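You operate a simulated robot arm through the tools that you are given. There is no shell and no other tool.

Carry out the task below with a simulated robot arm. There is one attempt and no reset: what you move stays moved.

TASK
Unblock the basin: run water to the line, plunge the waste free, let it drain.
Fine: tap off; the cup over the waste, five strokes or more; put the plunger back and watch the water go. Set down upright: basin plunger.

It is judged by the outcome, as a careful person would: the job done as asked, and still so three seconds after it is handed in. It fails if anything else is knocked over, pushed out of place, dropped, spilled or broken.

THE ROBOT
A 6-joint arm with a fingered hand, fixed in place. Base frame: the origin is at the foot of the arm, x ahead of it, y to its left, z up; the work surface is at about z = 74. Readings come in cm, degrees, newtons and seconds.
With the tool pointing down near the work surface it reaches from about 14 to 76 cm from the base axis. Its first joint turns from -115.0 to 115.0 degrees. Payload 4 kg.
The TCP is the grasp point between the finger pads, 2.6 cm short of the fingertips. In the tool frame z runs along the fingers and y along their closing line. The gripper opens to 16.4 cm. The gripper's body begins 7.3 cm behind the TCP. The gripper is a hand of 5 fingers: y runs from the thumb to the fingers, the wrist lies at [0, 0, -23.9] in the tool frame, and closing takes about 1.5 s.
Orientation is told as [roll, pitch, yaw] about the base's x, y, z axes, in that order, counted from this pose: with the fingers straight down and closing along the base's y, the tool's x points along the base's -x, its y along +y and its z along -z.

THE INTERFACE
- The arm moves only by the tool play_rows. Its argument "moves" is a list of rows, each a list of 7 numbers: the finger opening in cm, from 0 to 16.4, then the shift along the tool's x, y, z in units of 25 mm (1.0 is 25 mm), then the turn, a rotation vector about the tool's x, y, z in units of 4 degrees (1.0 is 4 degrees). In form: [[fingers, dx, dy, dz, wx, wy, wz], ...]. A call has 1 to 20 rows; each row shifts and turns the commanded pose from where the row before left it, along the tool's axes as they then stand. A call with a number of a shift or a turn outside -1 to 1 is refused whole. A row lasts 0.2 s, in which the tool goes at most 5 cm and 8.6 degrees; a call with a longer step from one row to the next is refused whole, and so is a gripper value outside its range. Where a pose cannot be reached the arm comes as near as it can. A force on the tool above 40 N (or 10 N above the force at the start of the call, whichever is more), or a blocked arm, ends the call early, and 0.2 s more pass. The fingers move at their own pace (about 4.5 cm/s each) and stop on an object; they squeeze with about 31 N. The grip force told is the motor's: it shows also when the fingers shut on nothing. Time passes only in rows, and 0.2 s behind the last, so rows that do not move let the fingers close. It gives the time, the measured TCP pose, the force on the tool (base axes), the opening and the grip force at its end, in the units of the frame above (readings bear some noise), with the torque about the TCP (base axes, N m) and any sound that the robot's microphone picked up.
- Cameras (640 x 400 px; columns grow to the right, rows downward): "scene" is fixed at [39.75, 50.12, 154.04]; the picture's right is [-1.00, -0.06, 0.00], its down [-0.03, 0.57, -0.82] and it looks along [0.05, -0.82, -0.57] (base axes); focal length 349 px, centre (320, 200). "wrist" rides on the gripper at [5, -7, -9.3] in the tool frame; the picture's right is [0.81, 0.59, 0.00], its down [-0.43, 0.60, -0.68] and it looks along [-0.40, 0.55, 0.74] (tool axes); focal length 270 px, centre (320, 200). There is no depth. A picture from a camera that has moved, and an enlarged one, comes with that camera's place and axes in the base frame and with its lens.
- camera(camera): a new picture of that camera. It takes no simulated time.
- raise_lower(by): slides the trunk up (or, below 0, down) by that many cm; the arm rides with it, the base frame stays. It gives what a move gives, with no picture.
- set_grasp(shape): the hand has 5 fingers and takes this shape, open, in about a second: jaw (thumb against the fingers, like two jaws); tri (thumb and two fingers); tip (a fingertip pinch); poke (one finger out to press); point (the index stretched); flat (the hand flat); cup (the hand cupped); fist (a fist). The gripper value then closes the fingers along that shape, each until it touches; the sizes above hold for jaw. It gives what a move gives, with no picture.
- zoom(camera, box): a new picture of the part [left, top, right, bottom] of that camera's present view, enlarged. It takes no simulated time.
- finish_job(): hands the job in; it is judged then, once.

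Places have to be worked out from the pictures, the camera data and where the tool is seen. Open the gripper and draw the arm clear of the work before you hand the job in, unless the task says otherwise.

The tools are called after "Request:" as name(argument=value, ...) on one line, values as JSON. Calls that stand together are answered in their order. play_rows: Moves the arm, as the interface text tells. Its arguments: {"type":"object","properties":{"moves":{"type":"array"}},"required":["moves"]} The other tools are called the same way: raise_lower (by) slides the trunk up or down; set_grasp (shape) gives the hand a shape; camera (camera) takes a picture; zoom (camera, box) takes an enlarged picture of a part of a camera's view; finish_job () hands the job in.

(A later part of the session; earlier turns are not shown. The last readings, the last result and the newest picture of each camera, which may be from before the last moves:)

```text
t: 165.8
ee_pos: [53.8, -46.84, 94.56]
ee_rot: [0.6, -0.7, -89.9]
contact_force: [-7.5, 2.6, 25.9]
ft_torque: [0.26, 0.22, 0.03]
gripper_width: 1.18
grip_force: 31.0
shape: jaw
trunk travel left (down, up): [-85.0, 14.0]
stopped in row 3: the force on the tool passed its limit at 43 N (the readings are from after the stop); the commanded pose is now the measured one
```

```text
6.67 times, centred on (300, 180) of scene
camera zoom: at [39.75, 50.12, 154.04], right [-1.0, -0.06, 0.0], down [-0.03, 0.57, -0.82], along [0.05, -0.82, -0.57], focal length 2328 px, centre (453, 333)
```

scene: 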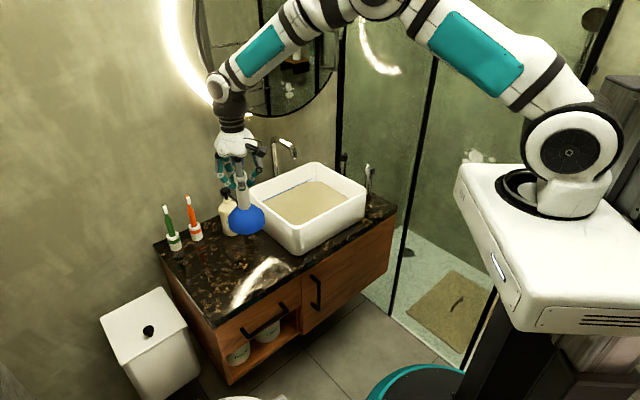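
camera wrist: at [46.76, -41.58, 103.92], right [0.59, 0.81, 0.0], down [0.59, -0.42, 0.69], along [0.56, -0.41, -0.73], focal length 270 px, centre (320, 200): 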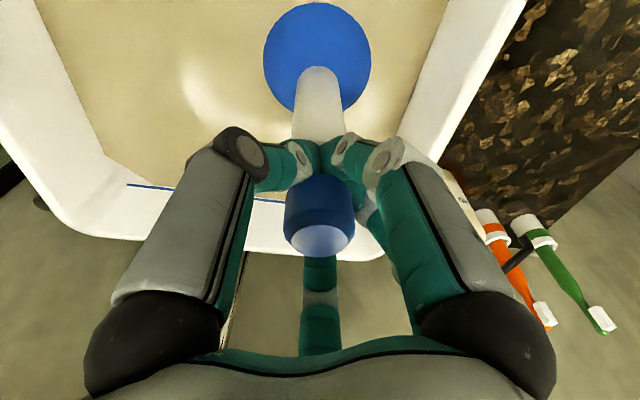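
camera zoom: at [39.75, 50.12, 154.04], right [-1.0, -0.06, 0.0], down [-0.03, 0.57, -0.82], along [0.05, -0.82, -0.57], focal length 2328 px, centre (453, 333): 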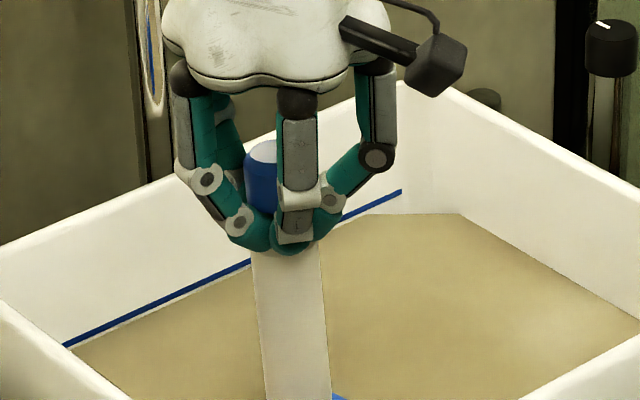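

It hit a hard stop at 94.6 with the plunger leaning slightly. I relieve upward by small steps to see whether the rod pulls out or the whole plunger rises.

Request:
play_rows(moves=[[0, 0, 0, -0.1, 0, 0, 0], [0, 0, 0, -0.1, 0, 0, 0], [0, 0, 0, 0, 0, 0, 0]])

Request:
play_rows(moves=[[0, 0, 0, -0.2, 0, 0, 0], [0, 0, 0, -0.2, 0, 0, 0], [0, 0, 0, 0, 0, 0, 0]])

Request:
zoom(camera="scene", box=[260, 150, 340, 210])

Request:
zoom(camera="scene", box=[260, 160, 360, 240])

Request:
camera(camera="wrist")

```text
t: 166.6
ee_pos: [54.01, -46.6, 94.55]
ee_rot: [0.6, -0.3, -90.1]
contact_force: [-0.8, 0.5, 5.9]
ft_torque: [0.03, -0.15, 0.04]
gripper_width: 1.14
grip_force: 30.9
shape: jaw
trunk travel left (down, up): [-85.0, 14.0]
```

```text
t: 167.4
ee_pos: [53.74, -46.72, 95.55]
ee_rot: [0.3, -0.2, -90.0]
contact_force: [-0.2, 0.3, -3.2]
ft_torque: [-0.02, 0.0, 0.02]
gripper_width: 1.17
grip_force: 30.6
shape: jaw
trunk travel left (down, up): [-85.0, 14.0]
```

```text
6.67 times, centred on (300, 180) of scene
camera zoom: at [39.75, 50.12, 154.04], right [-1.0, -0.06, 0.0], down [-0.03, 0.57, -0.82], along [0.05, -0.82, -0.57], focal length 2328 px, centre (453, 333)
```

zoom: 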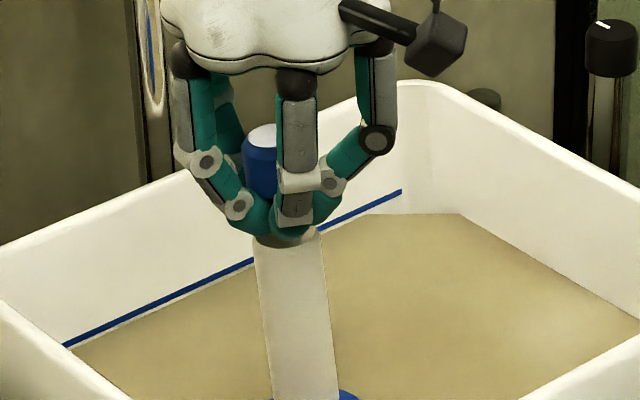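

```text
5.00 times, centred on (310, 200) of scene
camera zoom: at [39.75, 50.12, 154.04], right [-1.0, -0.06, 0.0], down [-0.03, 0.57, -0.82], along [0.05, -0.82, -0.57], focal length 1746 px, centre (370, 200)
```

zoom: 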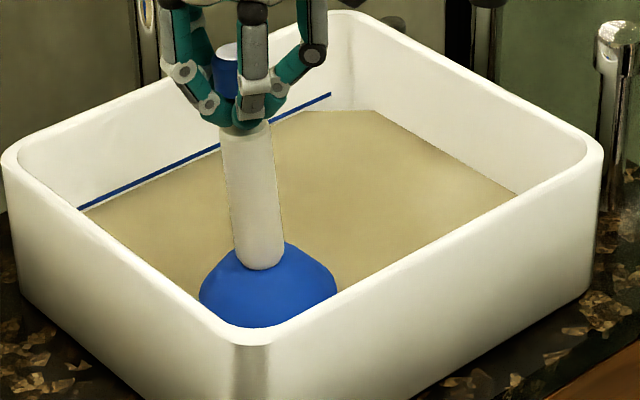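

```text
taken
camera wrist: at [46.74, -41.52, 104.96], right [0.59, 0.81, 0.0], down [0.59, -0.43, 0.68], along [0.55, -0.4, -0.73], focal length 270 px, centre (320, 200)
```

wrist: 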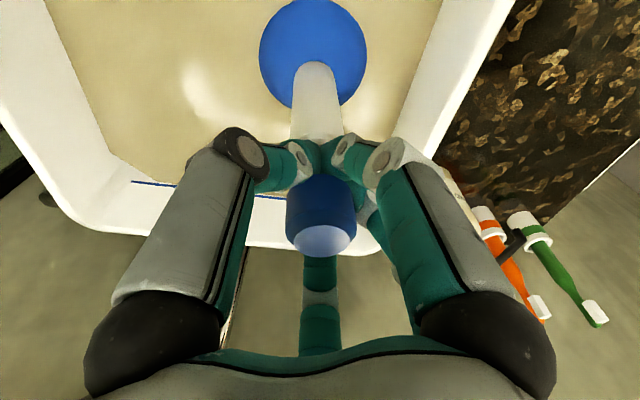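

The whole plunger rises – so it is rigid, just tilted by gripping the neck. I set it back on the basin floor and release it to stand.

Request:
play_rows(moves=[[0, 0, 0, 0.15, 0, 0, 0], [0, 0, 0, 0.12, 0, 0, 0], [0, 0, 0, 0.06, 0, 0, 0], [0, 0, 0, 0, 0, 0, 0], [2, 0, 0, 0, 0, 0, 0], [3, 0, 0, 0, 0, 0, 0], [5, 0, 0, 0, 0, 0, 0], [8, 0, 0, 0, 0, 0, 0], [9, 0, 0, 0, 0, 0, 0], [9, 0, 0, 0, 0, 0, 0], [9, 0, 0, 0, 0, 0, 0]])

Request:
camera(camera="wrist")

Request:
zoom(camera="scene", box=[260, 150, 360, 230])

```text
t: 169.8
ee_pos: [53.83, -46.8, 94.89]
ee_rot: [0.4, -0.4, -89.9]
contact_force: [-0.6, -0.2, 0.2]
ft_torque: [-0.06, -0.03, -0.02]
gripper_width: 8.95
grip_force: 0.1
shape: jaw
trunk travel left (down, up): [-85.0, 14.0]
```

```text
taken
camera wrist: at [46.77, -41.54, 104.22], right [0.59, 0.81, 0.0], down [0.59, -0.43, 0.68], along [0.55, -0.4, -0.73], focal length 270 px, centre (320, 200)
```

wrist: 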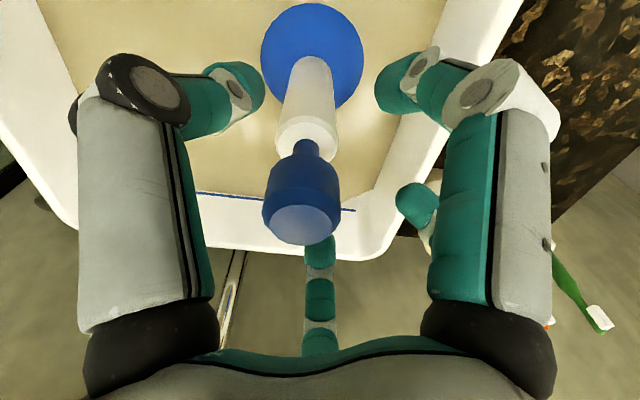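

```text
5.00 times, centred on (310, 190) of scene
camera zoom: at [39.75, 50.12, 154.04], right [-1.0, -0.06, 0.0], down [-0.03, 0.57, -0.82], along [0.05, -0.82, -0.57], focal length 1746 px, centre (370, 250)
```

zoom: 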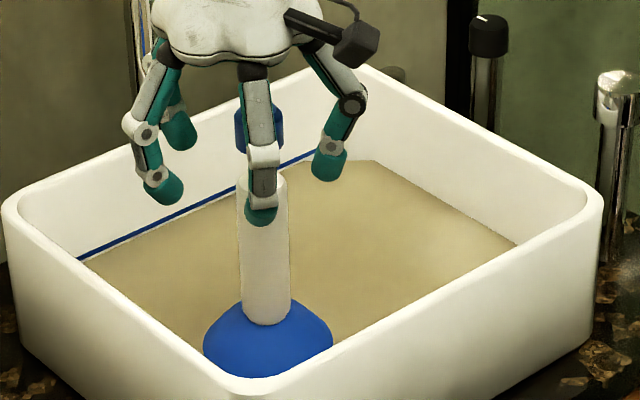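

The plunger stands upright by itself in the basin. Meanwhile the level has seeped a few mm below the line, which may be why the strokes don't bite; I'll top up to the line. Rising and going to the tap.

Request:
play_rows(moves=[[9, 0, 0, -0.7, 0, 0, 0], [9, 0, 0, -0.8, 0, 0, 0], [9, 0, 0, -0.8, 0, 0, 0], [9, 0, 0, -0.8, 0, 0, 0], [9, 0, 0, -0.8, 0, 0, 0], [9, 0, 0, -0.8, 0, 0, 0], [9, 0, 0, -0.8, 0, 0, 0], [9, 0, 0, -0.8, 0, 0, 0], [9, 0, 0, 0, 0, 0, 0]])

Request:
play_rows(moves=[[9, -0.61, -0.87, 0, 0, 0, 1], [9, -0.61, -0.87, 0, 0, 0, 0], [9, -0.61, -0.87, 0, 0, 0, 0], [9, -0.61, -0.87, 0, 0, 0, 0], [9, -0.61, -0.87, 0, 0, 0, 0], [9, -0.61, -0.87, 0, 0, 0, 0], [9, -0.61, -0.87, 0, 0, 0, 0], [9, -0.61, -0.87, 0, 0, 0, 0], [9, -0.61, -0.87, 0, 0, 0, 0], [9, -0.61, -0.87, 0, 0, 0, 0], [9, -0.61, -0.87, 0, 0, 0, 0], [9, -0.61, -0.87, 0, 0, 0, 0]])

Request:
zoom(camera="scene", box=[240, 130, 380, 250])

Request:
camera(camera="wrist")

```text
t: 171.8
ee_pos: [53.64, -46.55, 110.43]
ee_rot: [0.4, -0.4, -89.9]
contact_force: [-0.3, 0.1, -0.7]
ft_torque: [0.0, 0.0, 0.03]
gripper_width: 8.94
grip_force: 0.1
shape: jaw
trunk travel left (down, up): [-85.0, 14.0]
```

```text
t: 174.4
ee_pos: [26.34, -63.05, 110.41]
ee_rot: [0.5, -0.3, -94.0]
contact_force: [0.3, 0.9, 0.4]
ft_torque: [-0.03, 0.04, 0.01]
gripper_width: 8.95
grip_force: 0.0
shape: jaw
trunk travel left (down, up): [-85.0, 14.0]
```

```text
3.33 times, centred on (310, 190) of scene
camera zoom: at [39.75, 50.12, 154.04], right [-1.0, -0.06, 0.0], down [-0.03, 0.57, -0.82], along [0.05, -0.82, -0.57], focal length 1164 px, centre (353, 233)
```

zoom: 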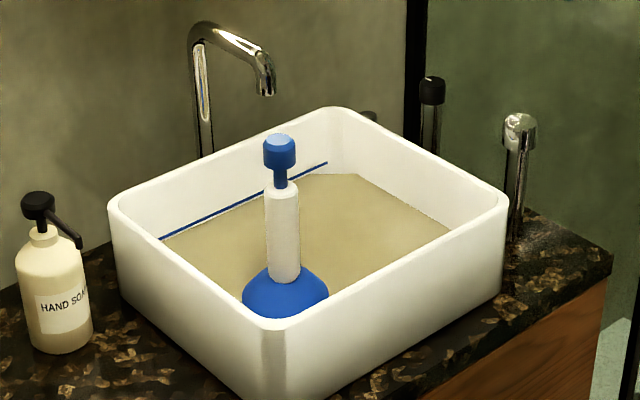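

```text
taken
camera wrist: at [19.7, -57.41, 119.81], right [0.64, 0.77, 0.0], down [0.56, -0.47, 0.68], along [0.52, -0.44, -0.73], focal length 270 px, centre (320, 200)
```

wrist: 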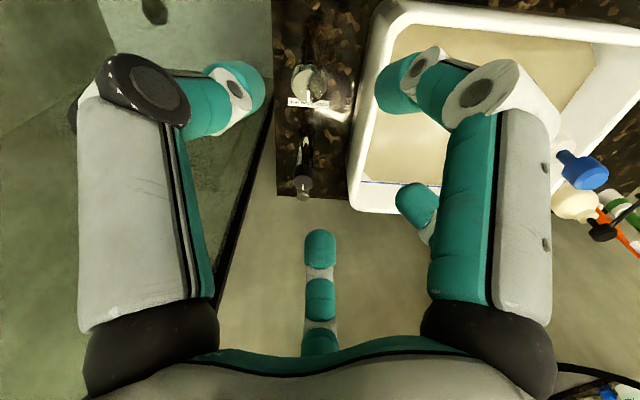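

The plunger stays upright. I rotate back to the tested yaw (-144°) and align over the tap knob.

Request:
play_rows(moves=[[9, 0, 0, 0, 0, 0, 1], [9, 0, 0, 0, 0, 0, 1], [9, 0, 0, 0, 0, 0, 1], [9, 0, 0, 0, 0, 0, 1], [9, 0, 0, 0, 0, 0, 1], [9, 0, 0, 0, 0, 0, 1], [9, 0, 0, 0, 0, 0, 1], [9, 0, 0, 0, 0, 0, 1], [9, 0, 0, 0, 0, 0, 1], [9, 0, 0, 0, 0, 0, 1], [9, 0, 0, 0, 0, 0, 1], [9, 0, 0, 0, 0, 0, 1], [9, 0, 0, 0, 0, 0, 0.5]])

```text
t: 177.2
ee_pos: [26.56, -63.12, 110.44]
ee_rot: [0.7, 0.2, -144.1]
contact_force: [-0.8, -0.9, -0.3]
ft_torque: [-0.01, 0.01, -0.02]
gripper_width: 8.99
grip_force: 0.0
shape: jaw
trunk travel left (down, up): [-85.0, 14.0]
```

I trim the small tilt, centre over the knob (27.65,-65.2) and descend to it.

Request:
play_rows(moves=[[9, -0.06, 0.48, 0, -0.17, -0.06, 0], [9, -0.06, 0.47, 0, 0, 0, 0], [9, 0, 0, 0.8, 0, 0, 0], [9, 0, 0, 0.8, 0, 0, 0], [9, 0, 0, 0.8, 0, 0, 0], [9, 0, 0, 0.8, 0, 0, 0], [9, 0, 0, 0.8, 0, 0, 0], [9, 0, 0, 0, 0, 0, 0]])

Request:
camera(camera="wrist")

```text
t: 179.0
ee_pos: [27.6, -65.38, 100.54]
ee_rot: [1.1, -0.2, -143.9]
contact_force: [0.5, 0.6, -0.8]
ft_torque: [-0.02, 0.05, -0.01]
gripper_width: 8.96
grip_force: 0.0
shape: jaw
trunk travel left (down, up): [-85.0, 14.0]
```

```text
taken
camera wrist: at [27.6, -56.44, 109.83], right [1.0, 0.0, 0.01], down [-0.01, -0.72, 0.69], along [0.01, -0.69, -0.72], focal length 270 px, centre (320, 200)
```

wrist: 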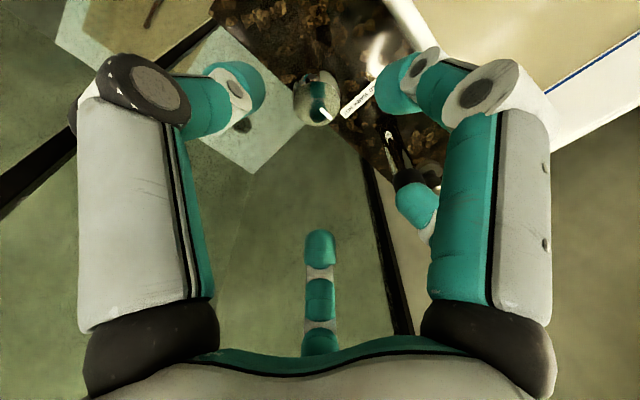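

The tilt trim had the wrong sign; I correct it now (roll 1.1°, pitch -0.2°) and check.

Request:
play_rows(moves=[[9, 0, 0, 0, 0.275, 0.05, 0], [9, 0, 0, 0, 0, 0, 0]])

Request:
camera(camera="wrist")

```text
t: 179.6
ee_pos: [27.79, -65.36, 100.55]
ee_rot: [0.2, 0.1, -144.0]
contact_force: [0.3, -0.6, -0.9]
ft_torque: [0.02, 0.0, 0.04]
gripper_width: 8.97
grip_force: 0.2
shape: jaw
trunk travel left (down, up): [-85.0, 14.0]
```

```text
taken
camera wrist: at [27.67, -56.65, 110.01], right [1.0, 0.0, 0.0], down [0.0, -0.73, 0.68], along [0.0, -0.68, -0.73], focal length 270 px, centre (320, 200)
```

wrist: 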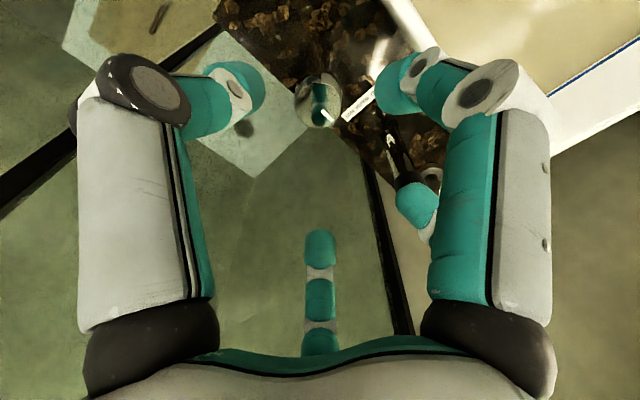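

Well aligned. I descend and grip the tap knob.

Request:
play_rows(moves=[[9, 0, 0, 0.8, 0, 0, 0], [9, 0, 0, 0.8, 0, 0, 0], [9, 0, 0, 0.8, 0, 0, 0], [9, 0, 0, 0.8, 0, 0, 0], [9, 0, 0, 0.8, 0, 0, 0], [9, 0, 0, 0.8, 0, 0, 0], [9, 0, 0, 0, 0, 0, 0], [4, 0, 0, 0, 0, 0, 0], [3, 0, 0, 0, 0, 0, 0], [2, 0, 0, 0, 0, 0, 0], [1, 0, 0, 0, 0, 0, 0], [0, 0, 0, 0, 0, 0, 0], [0, 0, 0, 0, 0, 0, 0], [0, 0, 0, 0, 0, 0, 0], [0, 0, 0, 0, 0, 0, 0]])

Request:
camera(camera="wrist")

Request:
zoom(camera="scene", box=[260, 170, 324, 210])

```text
t: 182.8
ee_pos: [27.74, -65.37, 88.52]
ee_rot: [0.1, 0.0, -144.1]
contact_force: [-3.2, -0.8, -3.3]
ft_torque: [-0.08, 0.11, 0.0]
gripper_width: 3.14
grip_force: 31.1
shape: jaw
trunk travel left (down, up): [-85.0, 14.0]
```

```text
taken
camera wrist: at [27.75, -56.67, 98.01], right [1.0, 0.0, 0.0], down [0.0, -0.73, 0.68], along [0.0, -0.68, -0.73], focal length 270 px, centre (320, 200)
```

wrist: 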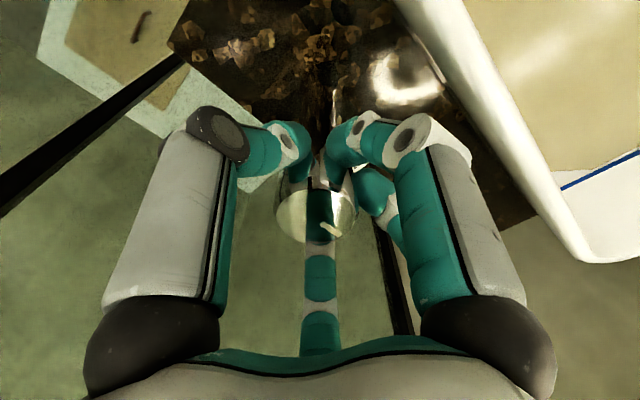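

```text
10.00 times, centred on (292, 190) of scene
camera zoom: at [39.75, 50.12, 154.04], right [-1.0, -0.06, 0.0], down [-0.03, 0.57, -0.82], along [0.05, -0.82, -0.57], focal length 3491 px, centre (600, 300)
```

zoom: 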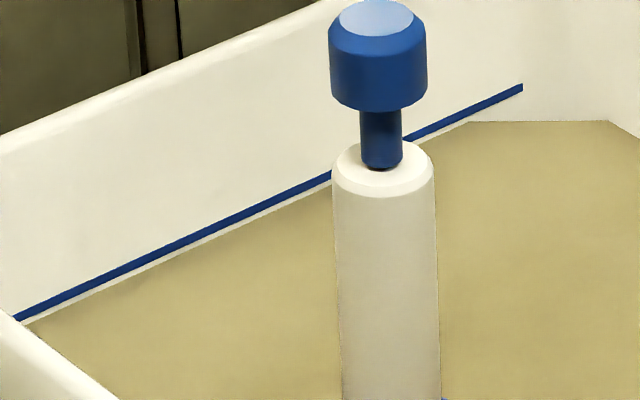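

Key finding: in this view the blue rod clearly enters a hole in the white barrel top, and comparing frames the knob rose 1.2 cm while the barrel barely moved. So it is a pump plunger — strokes are made with the knob. First, since I'm at the tap, I top up the few mm lost: open ~44°.

Request:
play_rows(moves=[[0, 0, 0, 0, 0, 0, -1], [0, 0, 0, 0, 0, 0, -1], [0, 0, 0, 0, 0, 0, -1], [0, 0, 0, 0, 0, 0, -1], [0, 0, 0, 0, 0, 0, -1], [0, 0, 0, 0, 0, 0, -1], [0, 0, 0, 0, 0, 0, -1], [0, 0, 0, 0, 0, 0, -1], [0, 0, 0, 0, 0, 0, -1], [0, 0, 0, 0, 0, 0, -1], [0, 0, 0, 0, 0, 0, -1], [0, 0, 0, 0, 0, 0, 0], [0, 0, 0, 0, 0, 0, 0], [0, 0, 0, 0, 0, 0, 0], [0, 0, 0, 0, 0, 0, 0], [0, 0, 0, 0, 0, 0, 0], [0, 0, 0, 0, 0, 0, 0], [0, 0, 0, 0, 0, 0, 0], [0, 0, 0, 0, 0, 0, 0]])

Request:
zoom(camera="scene", box=[260, 170, 324, 210])

```text
t: 186.8
ee_pos: [27.6, -65.37, 88.55]
ee_rot: [0.0, -0.2, -100.0]
contact_force: [-12.7, 9.6, -1.6]
ft_torque: [0.19, 0.33, -0.04]
gripper_width: 3.15
grip_force: 31.1
shape: jaw
trunk travel left (down, up): [-85.0, 14.0]
```

```text
10.00 times, centred on (292, 190) of scene
camera zoom: at [39.75, 50.12, 154.04], right [-1.0, -0.06, 0.0], down [-0.03, 0.57, -0.82], along [0.05, -0.82, -0.57], focal length 3491 px, centre (600, 300)
```

zoom: 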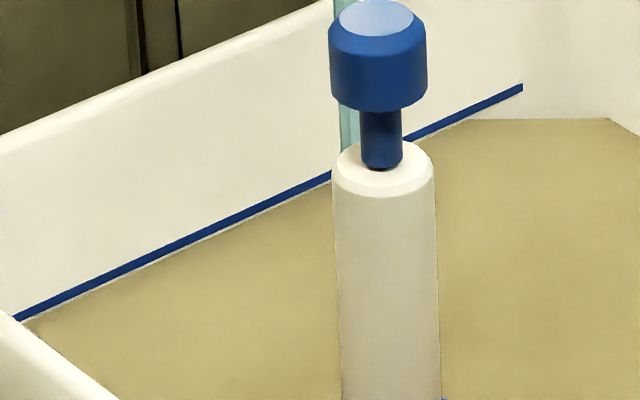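

Rising again (119 px; target ~111). I hold ~7 s more, then check.

Request:
play_rows(moves=[[0, 0, 0, 0, 0, 0, 0], [0, 0, 0, 0, 0, 0, 0], [0, 0, 0, 0, 0, 0, 0], [0, 0, 0, 0, 0, 0, 0], [0, 0, 0, 0, 0, 0, 0], [0, 0, 0, 0, 0, 0, 0], [0, 0, 0, 0, 0, 0, 0], [0, 0, 0, 0, 0, 0, 0], [0, 0, 0, 0, 0, 0, 0], [0, 0, 0, 0, 0, 0, 0], [0, 0, 0, 0, 0, 0, 0], [0, 0, 0, 0, 0, 0, 0], [0, 0, 0, 0, 0, 0, 0], [0, 0, 0, 0, 0, 0, 0], [0, 0, 0, 0, 0, 0, 0], [0, 0, 0, 0, 0, 0, 0], [0, 0, 0, 0, 0, 0, 0], [0, 0, 0, 0, 0, 0, 0], [0, 0, 0, 0, 0, 0, 0], [0, 0, 0, 0, 0, 0, 0]])

Request:
zoom(camera="scene", box=[260, 170, 324, 210])

```text
t: 191.0
ee_pos: [27.64, -65.42, 88.6]
ee_rot: [0.2, -0.2, -100.0]
contact_force: [-14.0, 10.5, -3.4]
ft_torque: [0.18, 0.38, -0.02]
gripper_width: 3.16
grip_force: 31.7
shape: jaw
trunk travel left (down, up): [-85.0, 14.0]
```

```text
10.00 times, centred on (292, 190) of scene
camera zoom: at [39.75, 50.12, 154.04], right [-1.0, -0.06, 0.0], down [-0.03, 0.57, -0.82], along [0.05, -0.82, -0.57], focal length 3491 px, centre (600, 300)
```

zoom: 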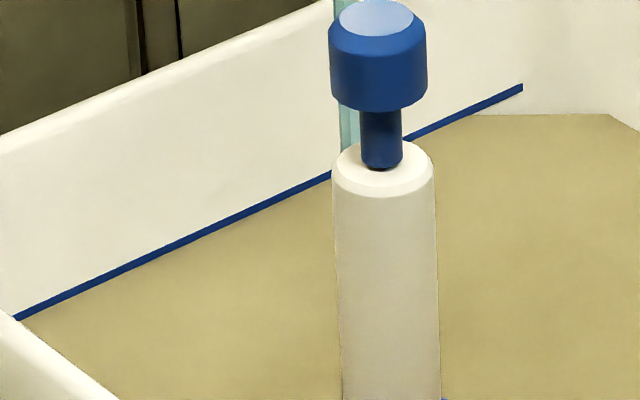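

The water is at the lower edge of the line. I hold 1.4 s more and close the tap with 11 rows clockwise.

Request:
play_rows(moves=[[0, 0, 0, 0, 0, 0, 0], [0, 0, 0, 0, 0, 0, 0], [0, 0, 0, 0, 0, 0, 0], [0, 0, 0, 0, 0, 0, 0], [0, 0, 0, 0, 0, 0, 0], [0, 0, 0, 0, 0, 0, 0], [0, 0, 0, 0, 0, 0, 1], [0, 0, 0, 0, 0, 0, 1], [0, 0, 0, 0, 0, 0, 1], [0, 0, 0, 0, 0, 0, 1], [0, 0, 0, 0, 0, 0, 1], [0, 0, 0, 0, 0, 0, 1], [0, 0, 0, 0, 0, 0, 1], [0, 0, 0, 0, 0, 0, 1], [0, 0, 0, 0, 0, 0, 1], [0, 0, 0, 0, 0, 0, 1], [0, 0, 0, 0, 0, 0, 1], [0, 0, 0, 0, 0, 0, 0.3], [0, 0, 0, 0, 0, 0, 0]])

Request:
camera(camera="wrist")

Request:
zoom(camera="scene", box=[260, 170, 324, 210])

Request:
zoom(camera="scene", box=[240, 120, 380, 220])

```text
t: 195.0
ee_pos: [27.75, -65.47, 88.65]
ee_rot: [0.0, 0.0, -145.2]
contact_force: [2.1, 6.6, -7.0]
ft_torque: [0.14, 0.05, 0.03]
gripper_width: 3.14
grip_force: 31.3
shape: jaw
trunk travel left (down, up): [-85.0, 14.0]
```

```text
taken
camera wrist: at [27.94, -56.77, 98.01], right [1.0, -0.02, 0.0], down [-0.02, -0.73, 0.68], along [-0.01, -0.68, -0.73], focal length 270 px, centre (320, 200)
```

wrist: 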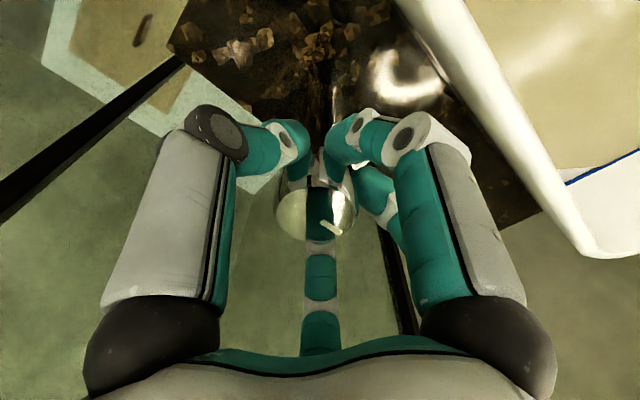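

```text
10.00 times, centred on (292, 190) of scene
camera zoom: at [39.75, 50.12, 154.04], right [-1.0, -0.06, 0.0], down [-0.03, 0.57, -0.82], along [0.05, -0.82, -0.57], focal length 3491 px, centre (600, 300)
```

zoom: 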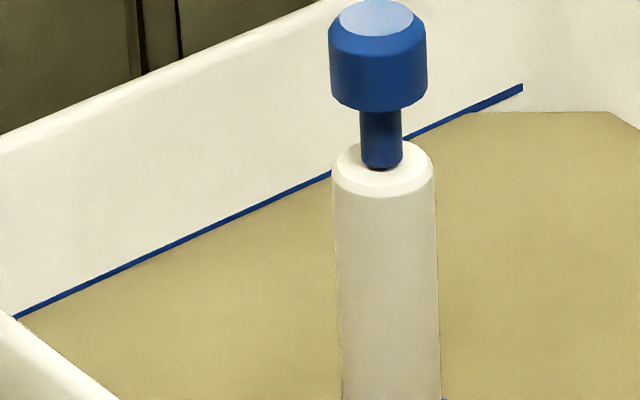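

```text
4.00 times, centred on (310, 170) of scene
camera zoom: at [39.75, 50.12, 154.04], right [-1.0, -0.06, 0.0], down [-0.03, 0.57, -0.82], along [0.05, -0.82, -0.57], focal length 1396 px, centre (360, 320)
```

zoom: 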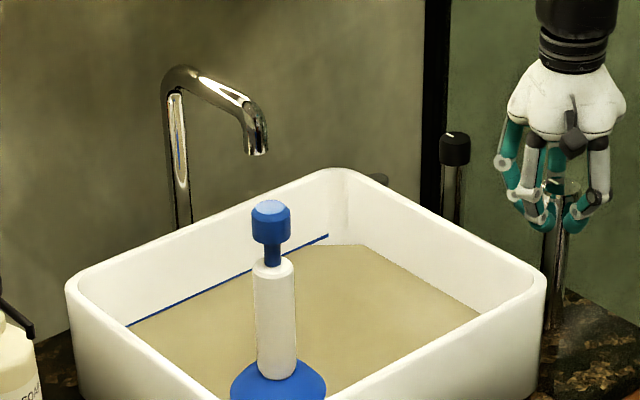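

Water is right at the line, the stream is off. I release the tap, rise and go back to the plunger, which stands at about (53,-47).

Request:
play_rows(moves=[[9, 0, 0, 0, 0, 0, 0], [9, 0, 0, 0, 0, 0, 0], [9, 0, 0, 0, 0, 0, 0], [9, 0, 0, 0, 0, 0, 0], [9, 0, 0, 0, 0, 0, 0], [9, 0, 0, -0.5, 0, 0, 0], [9, 0, 0, -0.9, 0, 0, 0], [9, 0, 0, -0.9, 0, 0, 0], [9, 0, 0, -0.9, 0, 0, 0], [9, 0, 0, -0.9, 0, 0, 0], [9, 0, 0, -0.9, 0, 0, 0], [9, 0, 0, -0.9, 0, 0, 0], [9, 0, 0, -0.9, 0, 0, 0], [9, 0, 0, -0.9, 0, 0, 0], [9, 0, 0, -0.9, 0, 0, 0]])

Request:
play_rows(moves=[[9, 0, 0, 0, 0, 0, -1], [9, 0, 0, 0, 0, 0, -1], [9, 0, 0, 0, 0, 0, -1], [9, 0, 0, 0, 0, 0, -1], [9, 0, 0, 0, 0, 0, -1], [9, 0, 0, 0, 0, 0, -1], [9, 0, 0, 0, 0, 0, -1], [9, 0, 0, 0, 0, 0, -1], [9, 0, 0, 0, 0, 0, -1], [9, 0, 0, 0, 0, 0, -1], [9, 0, 0, 0, 0, 0, -1], [9, 0, 0, 0, 0, 0, -1], [9, 0, 0, 0, 0, 0, -1], [9, 0, 0, 0, 0, 0, -0.8]])

Request:
zoom(camera="scene", box=[320, 130, 384, 210])

```text
t: 198.2
ee_pos: [27.78, -65.52, 109.94]
ee_rot: [0.1, 0.0, -145.2]
contact_force: [0.2, 0.4, -0.5]
ft_torque: [-0.03, 0.04, 0.0]
gripper_width: 8.96
grip_force: 0.1
shape: jaw
trunk travel left (down, up): [-85.0, 14.0]
```

```text
t: 201.2
ee_pos: [27.7, -65.41, 110.0]
ee_rot: [0.1, -0.1, -89.9]
contact_force: [0.1, 0.4, 0.0]
ft_torque: [-0.03, 0.0, 0.02]
gripper_width: 8.96
grip_force: 0.0
shape: jaw
trunk travel left (down, up): [-85.0, 14.0]
```

```text
5.00 times, centred on (352, 170) of scene
camera zoom: at [39.75, 50.12, 154.04], right [-1.0, -0.06, 0.0], down [-0.03, 0.57, -0.82], along [0.05, -0.82, -0.57], focal length 1746 px, centre (160, 350)
```

zoom: 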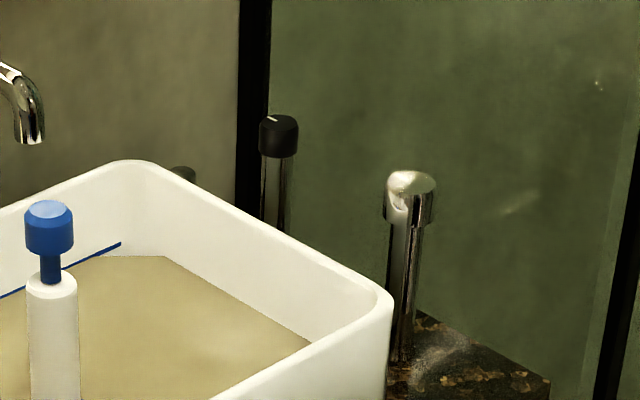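

Now I travel to above the plunger.

Request:
play_rows(moves=[[9, 0.603, 0.84, 0, 0, 0, 0], [9, 0.603, 0.84, 0, 0, 0, 0], [9, 0.603, 0.84, 0, 0, 0, 0], [9, 0.603, 0.84, 0, 0, 0, 0], [9, 0.603, 0.84, 0, 0, 0, 0], [9, 0.603, 0.84, 0, 0, 0, 0], [9, 0.603, 0.84, 0, 0, 0, 0], [9, 0.603, 0.84, 0, 0, 0, 0], [9, 0.603, 0.84, 0, 0, 0, 0], [9, 0.603, 0.84, 0, 0, 0, 0], [9, 0.603, 0.84, 0, 0, 0, 0], [9, 0.603, 0.84, 0, 0, 0, 0], [9, 0, 0, 0.5, 0, 0, 0], [9, 0, 0, 0.5, 0, 0, 0], [9, 0, 0, 0, 0, 0, 0]])

Request:
camera(camera="wrist")

Request:
zoom(camera="wrist", box=[260, 20, 380, 140])

```text
t: 204.4
ee_pos: [52.94, -47.34, 107.47]
ee_rot: [0.1, -0.1, -89.9]
contact_force: [0.2, -1.2, 0.8]
ft_torque: [0.02, 0.01, 0.0]
gripper_width: 8.93
grip_force: 0.1
shape: jaw
trunk travel left (down, up): [-85.0, 14.0]
```

```text
taken
camera wrist: at [45.95, -42.19, 116.9], right [0.59, 0.81, 0.0], down [0.59, -0.43, 0.68], along [0.55, -0.4, -0.73], focal length 270 px, centre (320, 200)
```

wrist: 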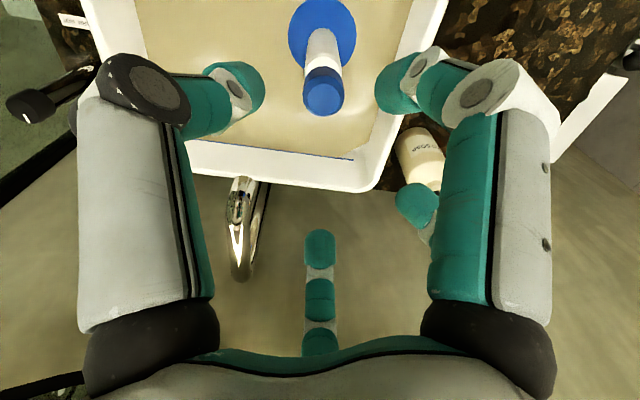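

```text
3.33 times, centred on (320, 80) of wrist
camera zoom: at [45.95, -42.19, 116.9], right [0.59, 0.81, 0.0], down [0.59, -0.43, 0.68], along [0.55, -0.4, -0.73], focal length 901 px, centre (320, 600)
```

zoom: 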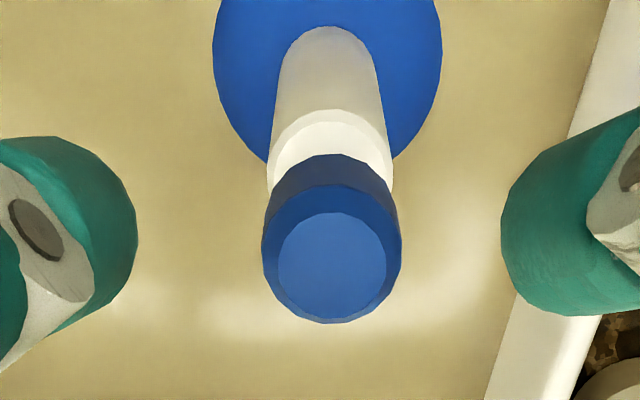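

The plunger axis is at (52.8,-46.8), ~0.7 cm off the waste centre. I descend, regrip the barrel and recentre it over the waste.

Request:
play_rows(moves=[[9, 0.21, -0.05, 0, 0, 0, 0], [9, 0, 0, 0.83, 0, 0, 0], [9, 0, 0, 0.83, 0, 0, 0], [9, 0, 0, 0.83, 0, 0, 0], [9, 0, 0, 0.83, 0, 0, 0], [9, 0, 0, 0.83, 0, 0, 0], [9, 0, 0, 0.83, 0, 0, 0], [9, 0, 0, 0.83, 0, 0, 0], [9, 0, 0, 0.83, 0, 0, 0], [9, 0, 0, 0, 0, 0, 0], [4, 0, 0, 0, 0, 0, 0], [3, 0, 0, 0, 0, 0, 0], [2, 0, 0, 0, 0, 0, 0], [1, 0, 0, 0, 0, 0, 0], [0, 0, 0, 0, 0, 0, 0], [0, 0, 0, 0, 0, 0, 0], [0, 0, 0, 0, 0, 0, 0], [0, 0, 0, 0, 0, 0, 0]])

Request:
camera(camera="wrist")

```text
t: 208.2
ee_pos: [52.75, -46.74, 90.96]
ee_rot: [0.1, -0.2, -90.0]
contact_force: [0.4, -0.7, 0.5]
ft_torque: [-0.02, 0.02, -0.04]
gripper_width: 2.93
grip_force: 31.0
shape: jaw
trunk travel left (down, up): [-85.0, 14.0]
```

```text
taken
camera wrist: at [45.9, -41.57, 100.38], right [0.59, 0.81, 0.0], down [0.59, -0.43, 0.68], along [0.55, -0.4, -0.73], focal length 270 px, centre (320, 200)
```

wrist: 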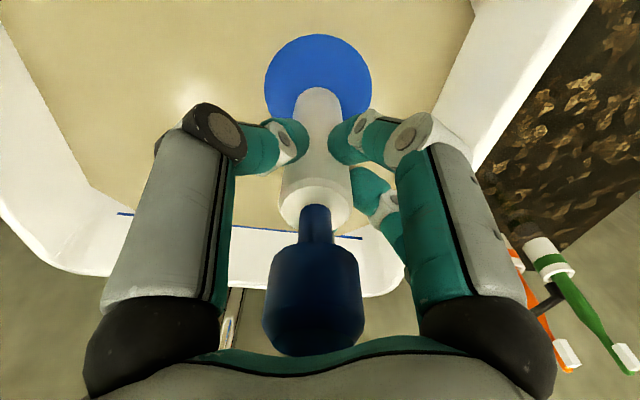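

Gripped. I lift 1.2 cm, shift to the waste centre, lower and check seat force.

Request:
play_rows(moves=[[0, 0, 0, -0.3, 0, 0, 0], [0, 0, 0, -0.2, 0, 0, 0], [0, 0.05, 0.15, 0, 0, 0, 0], [0, 0.05, 0.15, 0, 0, 0, 0], [0, 0, 0, 0, 0, 0, 0], [0, 0, 0, 0.3, 0, 0, 0], [0, 0, 0, 0.2, 0, 0, 0], [0, 0, 0, 0.04, 0, 0, 0], [0, 0, 0, 0, 0, 0, 0]])

```text
t: 210.2
ee_pos: [53.57, -46.52, 90.92]
ee_rot: [0.0, -0.1, -89.9]
contact_force: [0.9, 0.2, 2.3]
ft_torque: [0.05, 0.03, 0.0]
gripper_width: 2.97
grip_force: 30.7
shape: jaw
trunk travel left (down, up): [-85.0, 14.0]
```

Seated at (53.5,-46.5). I release the barrel and rise 6 cm so the fingertips will close on the knob only, leaving room for the rod's stroke.

Request:
play_rows(moves=[[3, 0, 0, 0, 0, 0, 0], [5, 0, 0, 0, 0, 0, 0], [7, 0, 0, 0, 0, 0, 0], [8, 0, 0, 0, 0, 0, 0], [8, 0, 0, 0, 0, 0, 0], [8, 0, 0, 0, 0, 0, 0], [8, 0, 0, -0.6, 0, 0, 0], [8, 0, 0, -0.6, 0, 0, 0], [8, 0, 0, -0.6, 0, 0, 0], [8, 0, 0, -0.6, 0, 0, 0], [8, 0, 0, 0, 0, 0, 0]])

Request:
camera(camera="wrist")

Request:
zoom(camera="scene", box=[260, 150, 340, 210])

```text
t: 212.6
ee_pos: [53.54, -46.51, 96.69]
ee_rot: [0.1, -0.2, -89.9]
contact_force: [0.8, -0.4, -0.5]
ft_torque: [0.01, -0.01, 0.01]
gripper_width: 7.96
grip_force: 0.0
shape: jaw
trunk travel left (down, up): [-85.0, 14.0]
```

```text
taken
camera wrist: at [46.56, -41.47, 106.19], right [0.59, 0.81, 0.0], down [0.59, -0.43, 0.68], along [0.55, -0.4, -0.73], focal length 270 px, centre (320, 200)
```

wrist: 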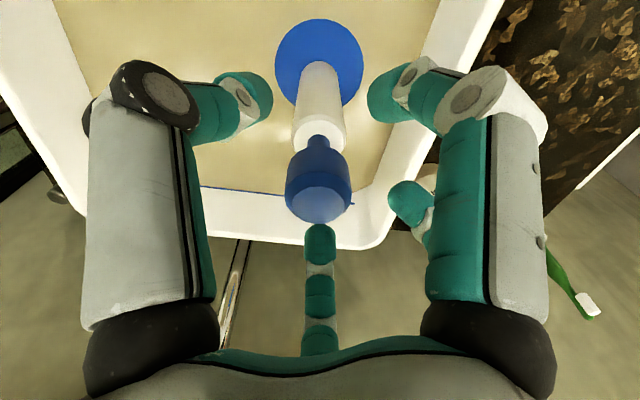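

```text
6.67 times, centred on (300, 180) of scene
camera zoom: at [39.75, 50.12, 154.04], right [-1.0, -0.06, 0.0], down [-0.03, 0.57, -0.82], along [0.05, -0.82, -0.57], focal length 2328 px, centre (453, 333)
```

zoom: 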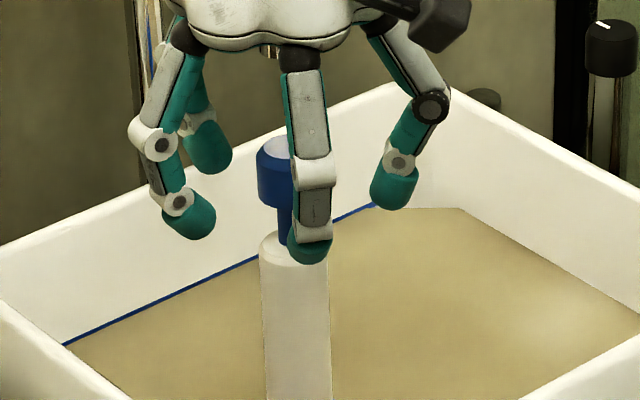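

The TCP is at the knob's top; I raise a further 0.4 cm so the pads press the knob's side, and close.

Request:
play_rows(moves=[[8, 0, 0, -0.16, 0, 0, 0], [5, 0, 0, 0, 0, 0, 0], [4, 0, 0, 0, 0, 0, 0], [3, 0, 0, 0, 0, 0, 0], [2, 0, 0, 0, 0, 0, 0], [1, 0, 0, 0, 0, 0, 0], [0, 0, 0, 0, 0, 0, 0], [0, 0, 0, 0, 0, 0, 0], [0, 0, 0, 0, 0, 0, 0]])

Request:
camera(camera="wrist")

Request:
zoom(camera="scene", box=[260, 150, 340, 210])

```text
t: 214.6
ee_pos: [53.47, -46.73, 97.12]
ee_rot: [0.2, -0.2, -90.0]
contact_force: [0.4, -0.8, -0.1]
ft_torque: [0.03, -0.01, -0.01]
gripper_width: 2.63
grip_force: 30.7
shape: jaw
trunk travel left (down, up): [-85.0, 14.0]
```

```text
taken
camera wrist: at [46.57, -41.52, 106.56], right [0.59, 0.81, 0.0], down [0.59, -0.43, 0.68], along [0.55, -0.4, -0.73], focal length 270 px, centre (320, 200)
```

wrist: 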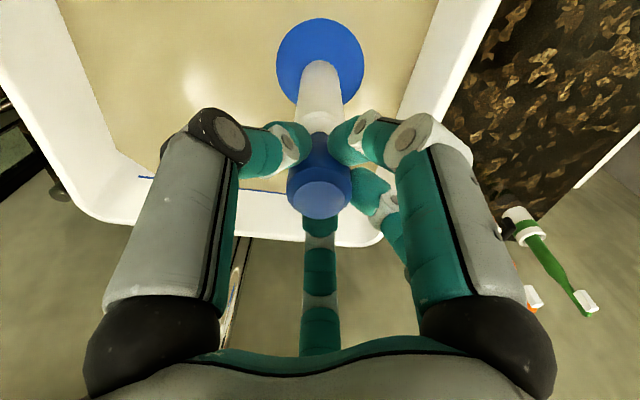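

```text
6.67 times, centred on (300, 180) of scene
camera zoom: at [39.75, 50.12, 154.04], right [-1.0, -0.06, 0.0], down [-0.03, 0.57, -0.82], along [0.05, -0.82, -0.57], focal length 2328 px, centre (453, 333)
```

zoom: 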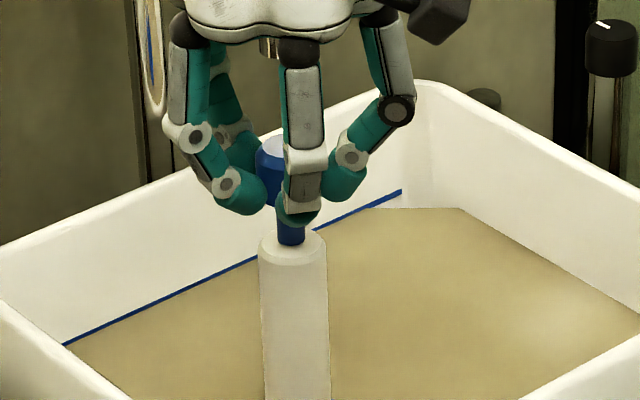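

The knob itself is gripped, upright, with the rod exposed below. I push it down in small steps.

Request:
play_rows(moves=[[0, 0, 0, 0.15, 0, 0, 0], [0, 0, 0, 0.15, 0, 0, 0], [0, 0, 0, 0.15, 0, 0, 0], [0, 0, 0, 0, 0, 0, 0]])

Request:
zoom(camera="scene", box=[260, 150, 340, 210])

Request:
camera(camera="wrist")

```text
t: 215.6
ee_pos: [53.55, -46.64, 96.03]
ee_rot: [0.1, -0.2, -90.1]
contact_force: [1.6, -1.2, 4.3]
ft_torque: [-0.02, -0.01, -0.01]
gripper_width: 2.65
grip_force: 31.3
shape: jaw
trunk travel left (down, up): [-85.0, 14.0]
```

```text
6.67 times, centred on (300, 180) of scene
camera zoom: at [39.75, 50.12, 154.04], right [-1.0, -0.06, 0.0], down [-0.03, 0.57, -0.82], along [0.05, -0.82, -0.57], focal length 2328 px, centre (453, 333)
```

zoom: 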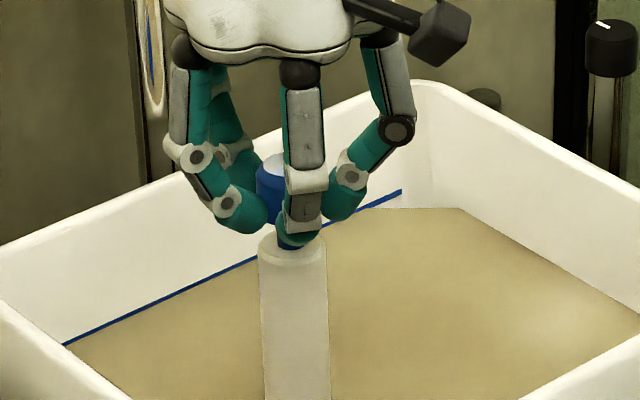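

```text
taken
camera wrist: at [46.56, -41.46, 105.51], right [0.59, 0.81, 0.0], down [0.59, -0.43, 0.68], along [0.55, -0.4, -0.73], focal length 270 px, centre (320, 200)
```

wrist: 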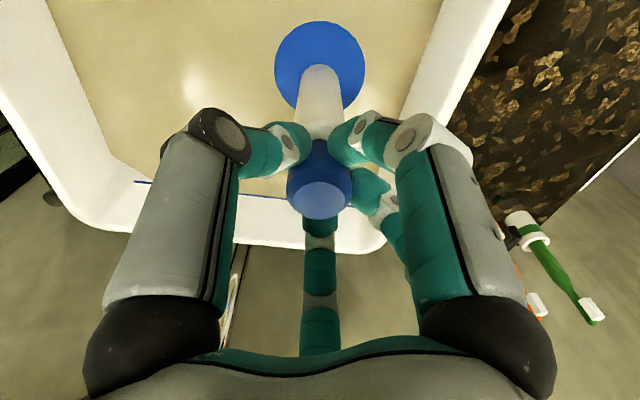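

Confirmed: the rod slid in 1.1 cm with only 4 N while the barrel stayed put. I continue to find the bottom of the stroke.

Request:
play_rows(moves=[[0, 0, 0, 0.15, 0, 0, 0], [0, 0, 0, 0.15, 0, 0, 0], [0, 0, 0, 0, 0, 0, 0]])

Request:
play_rows(moves=[[0, 0, 0, 0.1, 0, 0, 0], [0, 0, 0, 0.06, 0, 0, 0], [0, 0, 0, 0, 0, 0, 0]])

Request:
zoom(camera="scene", box=[260, 150, 340, 210])

```text
t: 216.4
ee_pos: [53.44, -46.53, 95.3]
ee_rot: [0.1, -0.1, -90.0]
contact_force: [0.9, -2.5, 7.7]
ft_torque: [-0.14, -0.01, 0.0]
gripper_width: 2.64
grip_force: 30.7
shape: jaw
trunk travel left (down, up): [-85.0, 14.0]
```

```text
t: 217.2
ee_pos: [53.56, -46.63, 95.02]
ee_rot: [0.2, -0.2, -90.0]
contact_force: [1.7, -4.6, 13.7]
ft_torque: [-0.16, -0.03, 0.0]
gripper_width: 2.66
grip_force: 31.3
shape: jaw
trunk travel left (down, up): [-85.0, 14.0]
```

```text
6.67 times, centred on (300, 180) of scene
camera zoom: at [39.75, 50.12, 154.04], right [-1.0, -0.06, 0.0], down [-0.03, 0.57, -0.82], along [0.05, -0.82, -0.57], focal length 2328 px, centre (453, 333)
```

zoom: 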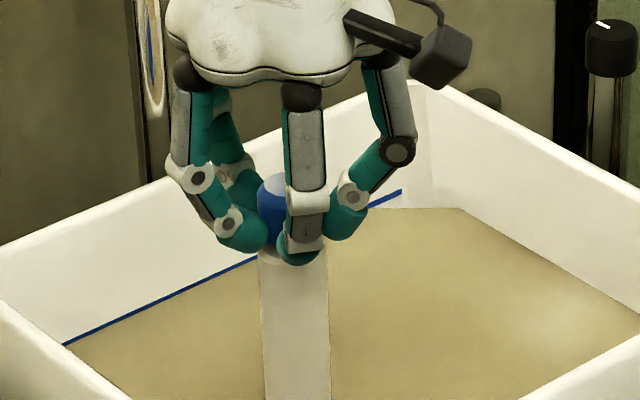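

The stroke bottoms at about 2.1 cm. Now I pull back up 2.2 cm and then do repeated push–pull strokes of the rod.

Request:
play_rows(moves=[[0, 0, 0, -0.3, 0, 0, 0], [0, 0, 0, -0.3, 0, 0, 0], [0, 0, 0, -0.28, 0, 0, 0], [0, 0, 0, 0, 0, 0, 0]])

Request:
zoom(camera="scene", box=[260, 150, 340, 210])

Request:
zoom(camera="scene", box=[260, 160, 360, 240])

```text
t: 218.2
ee_pos: [53.38, -46.45, 97.01]
ee_rot: [-0.1, 0.0, -89.9]
contact_force: [0.8, -0.8, 0.1]
ft_torque: [-0.05, -0.03, 0.02]
gripper_width: 2.65
grip_force: 30.8
shape: jaw
trunk travel left (down, up): [-85.0, 14.0]
```

```text
6.67 times, centred on (300, 180) of scene
camera zoom: at [39.75, 50.12, 154.04], right [-1.0, -0.06, 0.0], down [-0.03, 0.57, -0.82], along [0.05, -0.82, -0.57], focal length 2328 px, centre (453, 333)
```

zoom: 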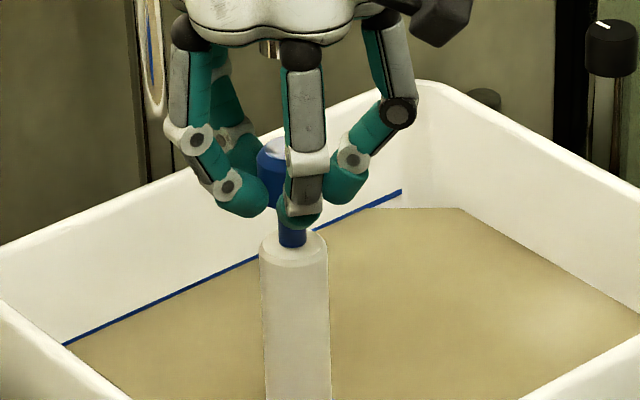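

```text
5.00 times, centred on (310, 200) of scene
camera zoom: at [39.75, 50.12, 154.04], right [-1.0, -0.06, 0.0], down [-0.03, 0.57, -0.82], along [0.05, -0.82, -0.57], focal length 1746 px, centre (370, 200)
```

zoom: 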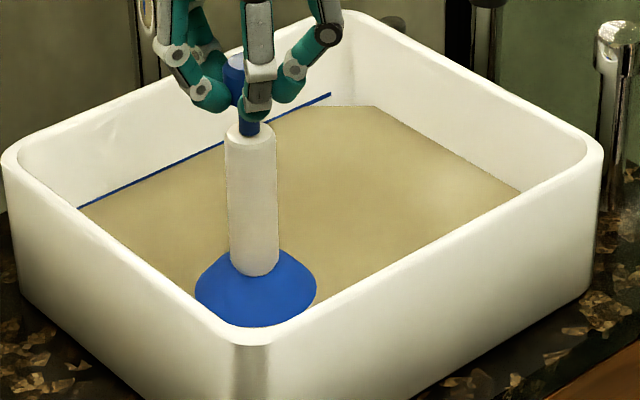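

The rod pulls back while barrel and cup stay on the waste. Two full push–pull strokes now.

Request:
play_rows(moves=[[0, 0, 0, 0.32, 0, 0, 0], [0, 0, 0, 0.32, 0, 0, 0], [0, 0, 0, 0.26, 0, 0, 0], [0, 0, 0, 0, 0, 0, 0], [0, 0, 0, -0.32, 0, 0, 0], [0, 0, 0, -0.32, 0, 0, 0], [0, 0, 0, -0.26, 0, 0, 0], [0, 0, 0, 0, 0, 0, 0], [0, 0, 0, 0.32, 0, 0, 0], [0, 0, 0, 0.32, 0, 0, 0], [0, 0, 0, 0.26, 0, 0, 0], [0, 0, 0, 0, 0, 0, 0], [0, 0, 0, -0.32, 0, 0, 0], [0, 0, 0, -0.32, 0, 0, 0], [0, 0, 0, -0.26, 0, 0, 0], [0, 0, 0, 0, 0, 0, 0]])

Request:
zoom(camera="scene", box=[260, 160, 360, 240])

Request:
zoom(camera="scene", box=[310, 175, 374, 215])

```text
t: 221.6
ee_pos: [53.62, -46.35, 96.94]
ee_rot: [0.1, -0.1, -90.0]
contact_force: [0.1, -1.0, -0.1]
ft_torque: [-0.11, 0.04, 0.0]
gripper_width: 2.65
grip_force: 30.8
shape: jaw
trunk travel left (down, up): [-85.0, 14.0]
```

```text
5.00 times, centred on (310, 200) of scene
camera zoom: at [39.75, 50.12, 154.04], right [-1.0, -0.06, 0.0], down [-0.03, 0.57, -0.82], along [0.05, -0.82, -0.57], focal length 1746 px, centre (370, 200)
```

zoom: 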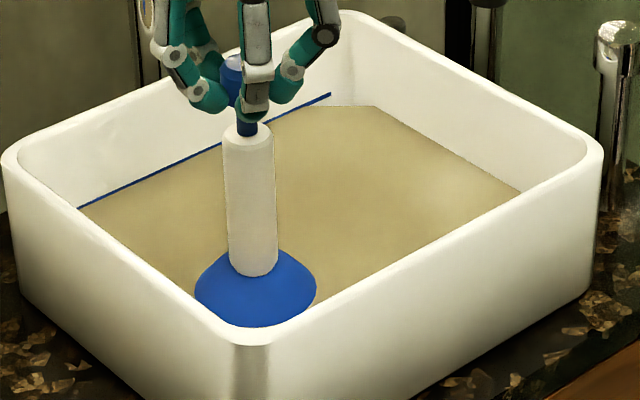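

```text
10.00 times, centred on (342, 195) of scene
camera zoom: at [39.75, 50.12, 154.04], right [-1.0, -0.06, 0.0], down [-0.03, 0.57, -0.82], along [0.05, -0.82, -0.57], focal length 3491 px, centre (100, 250)
```

zoom: 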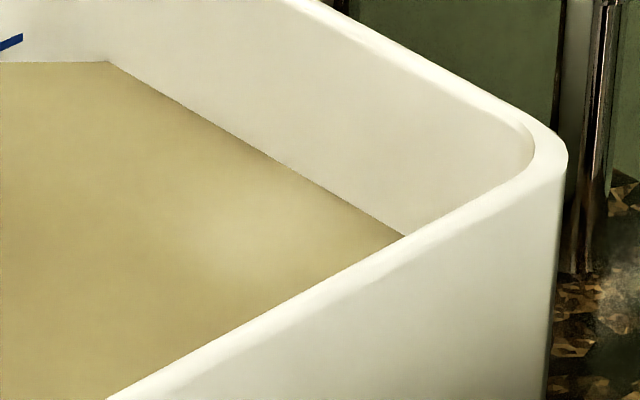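

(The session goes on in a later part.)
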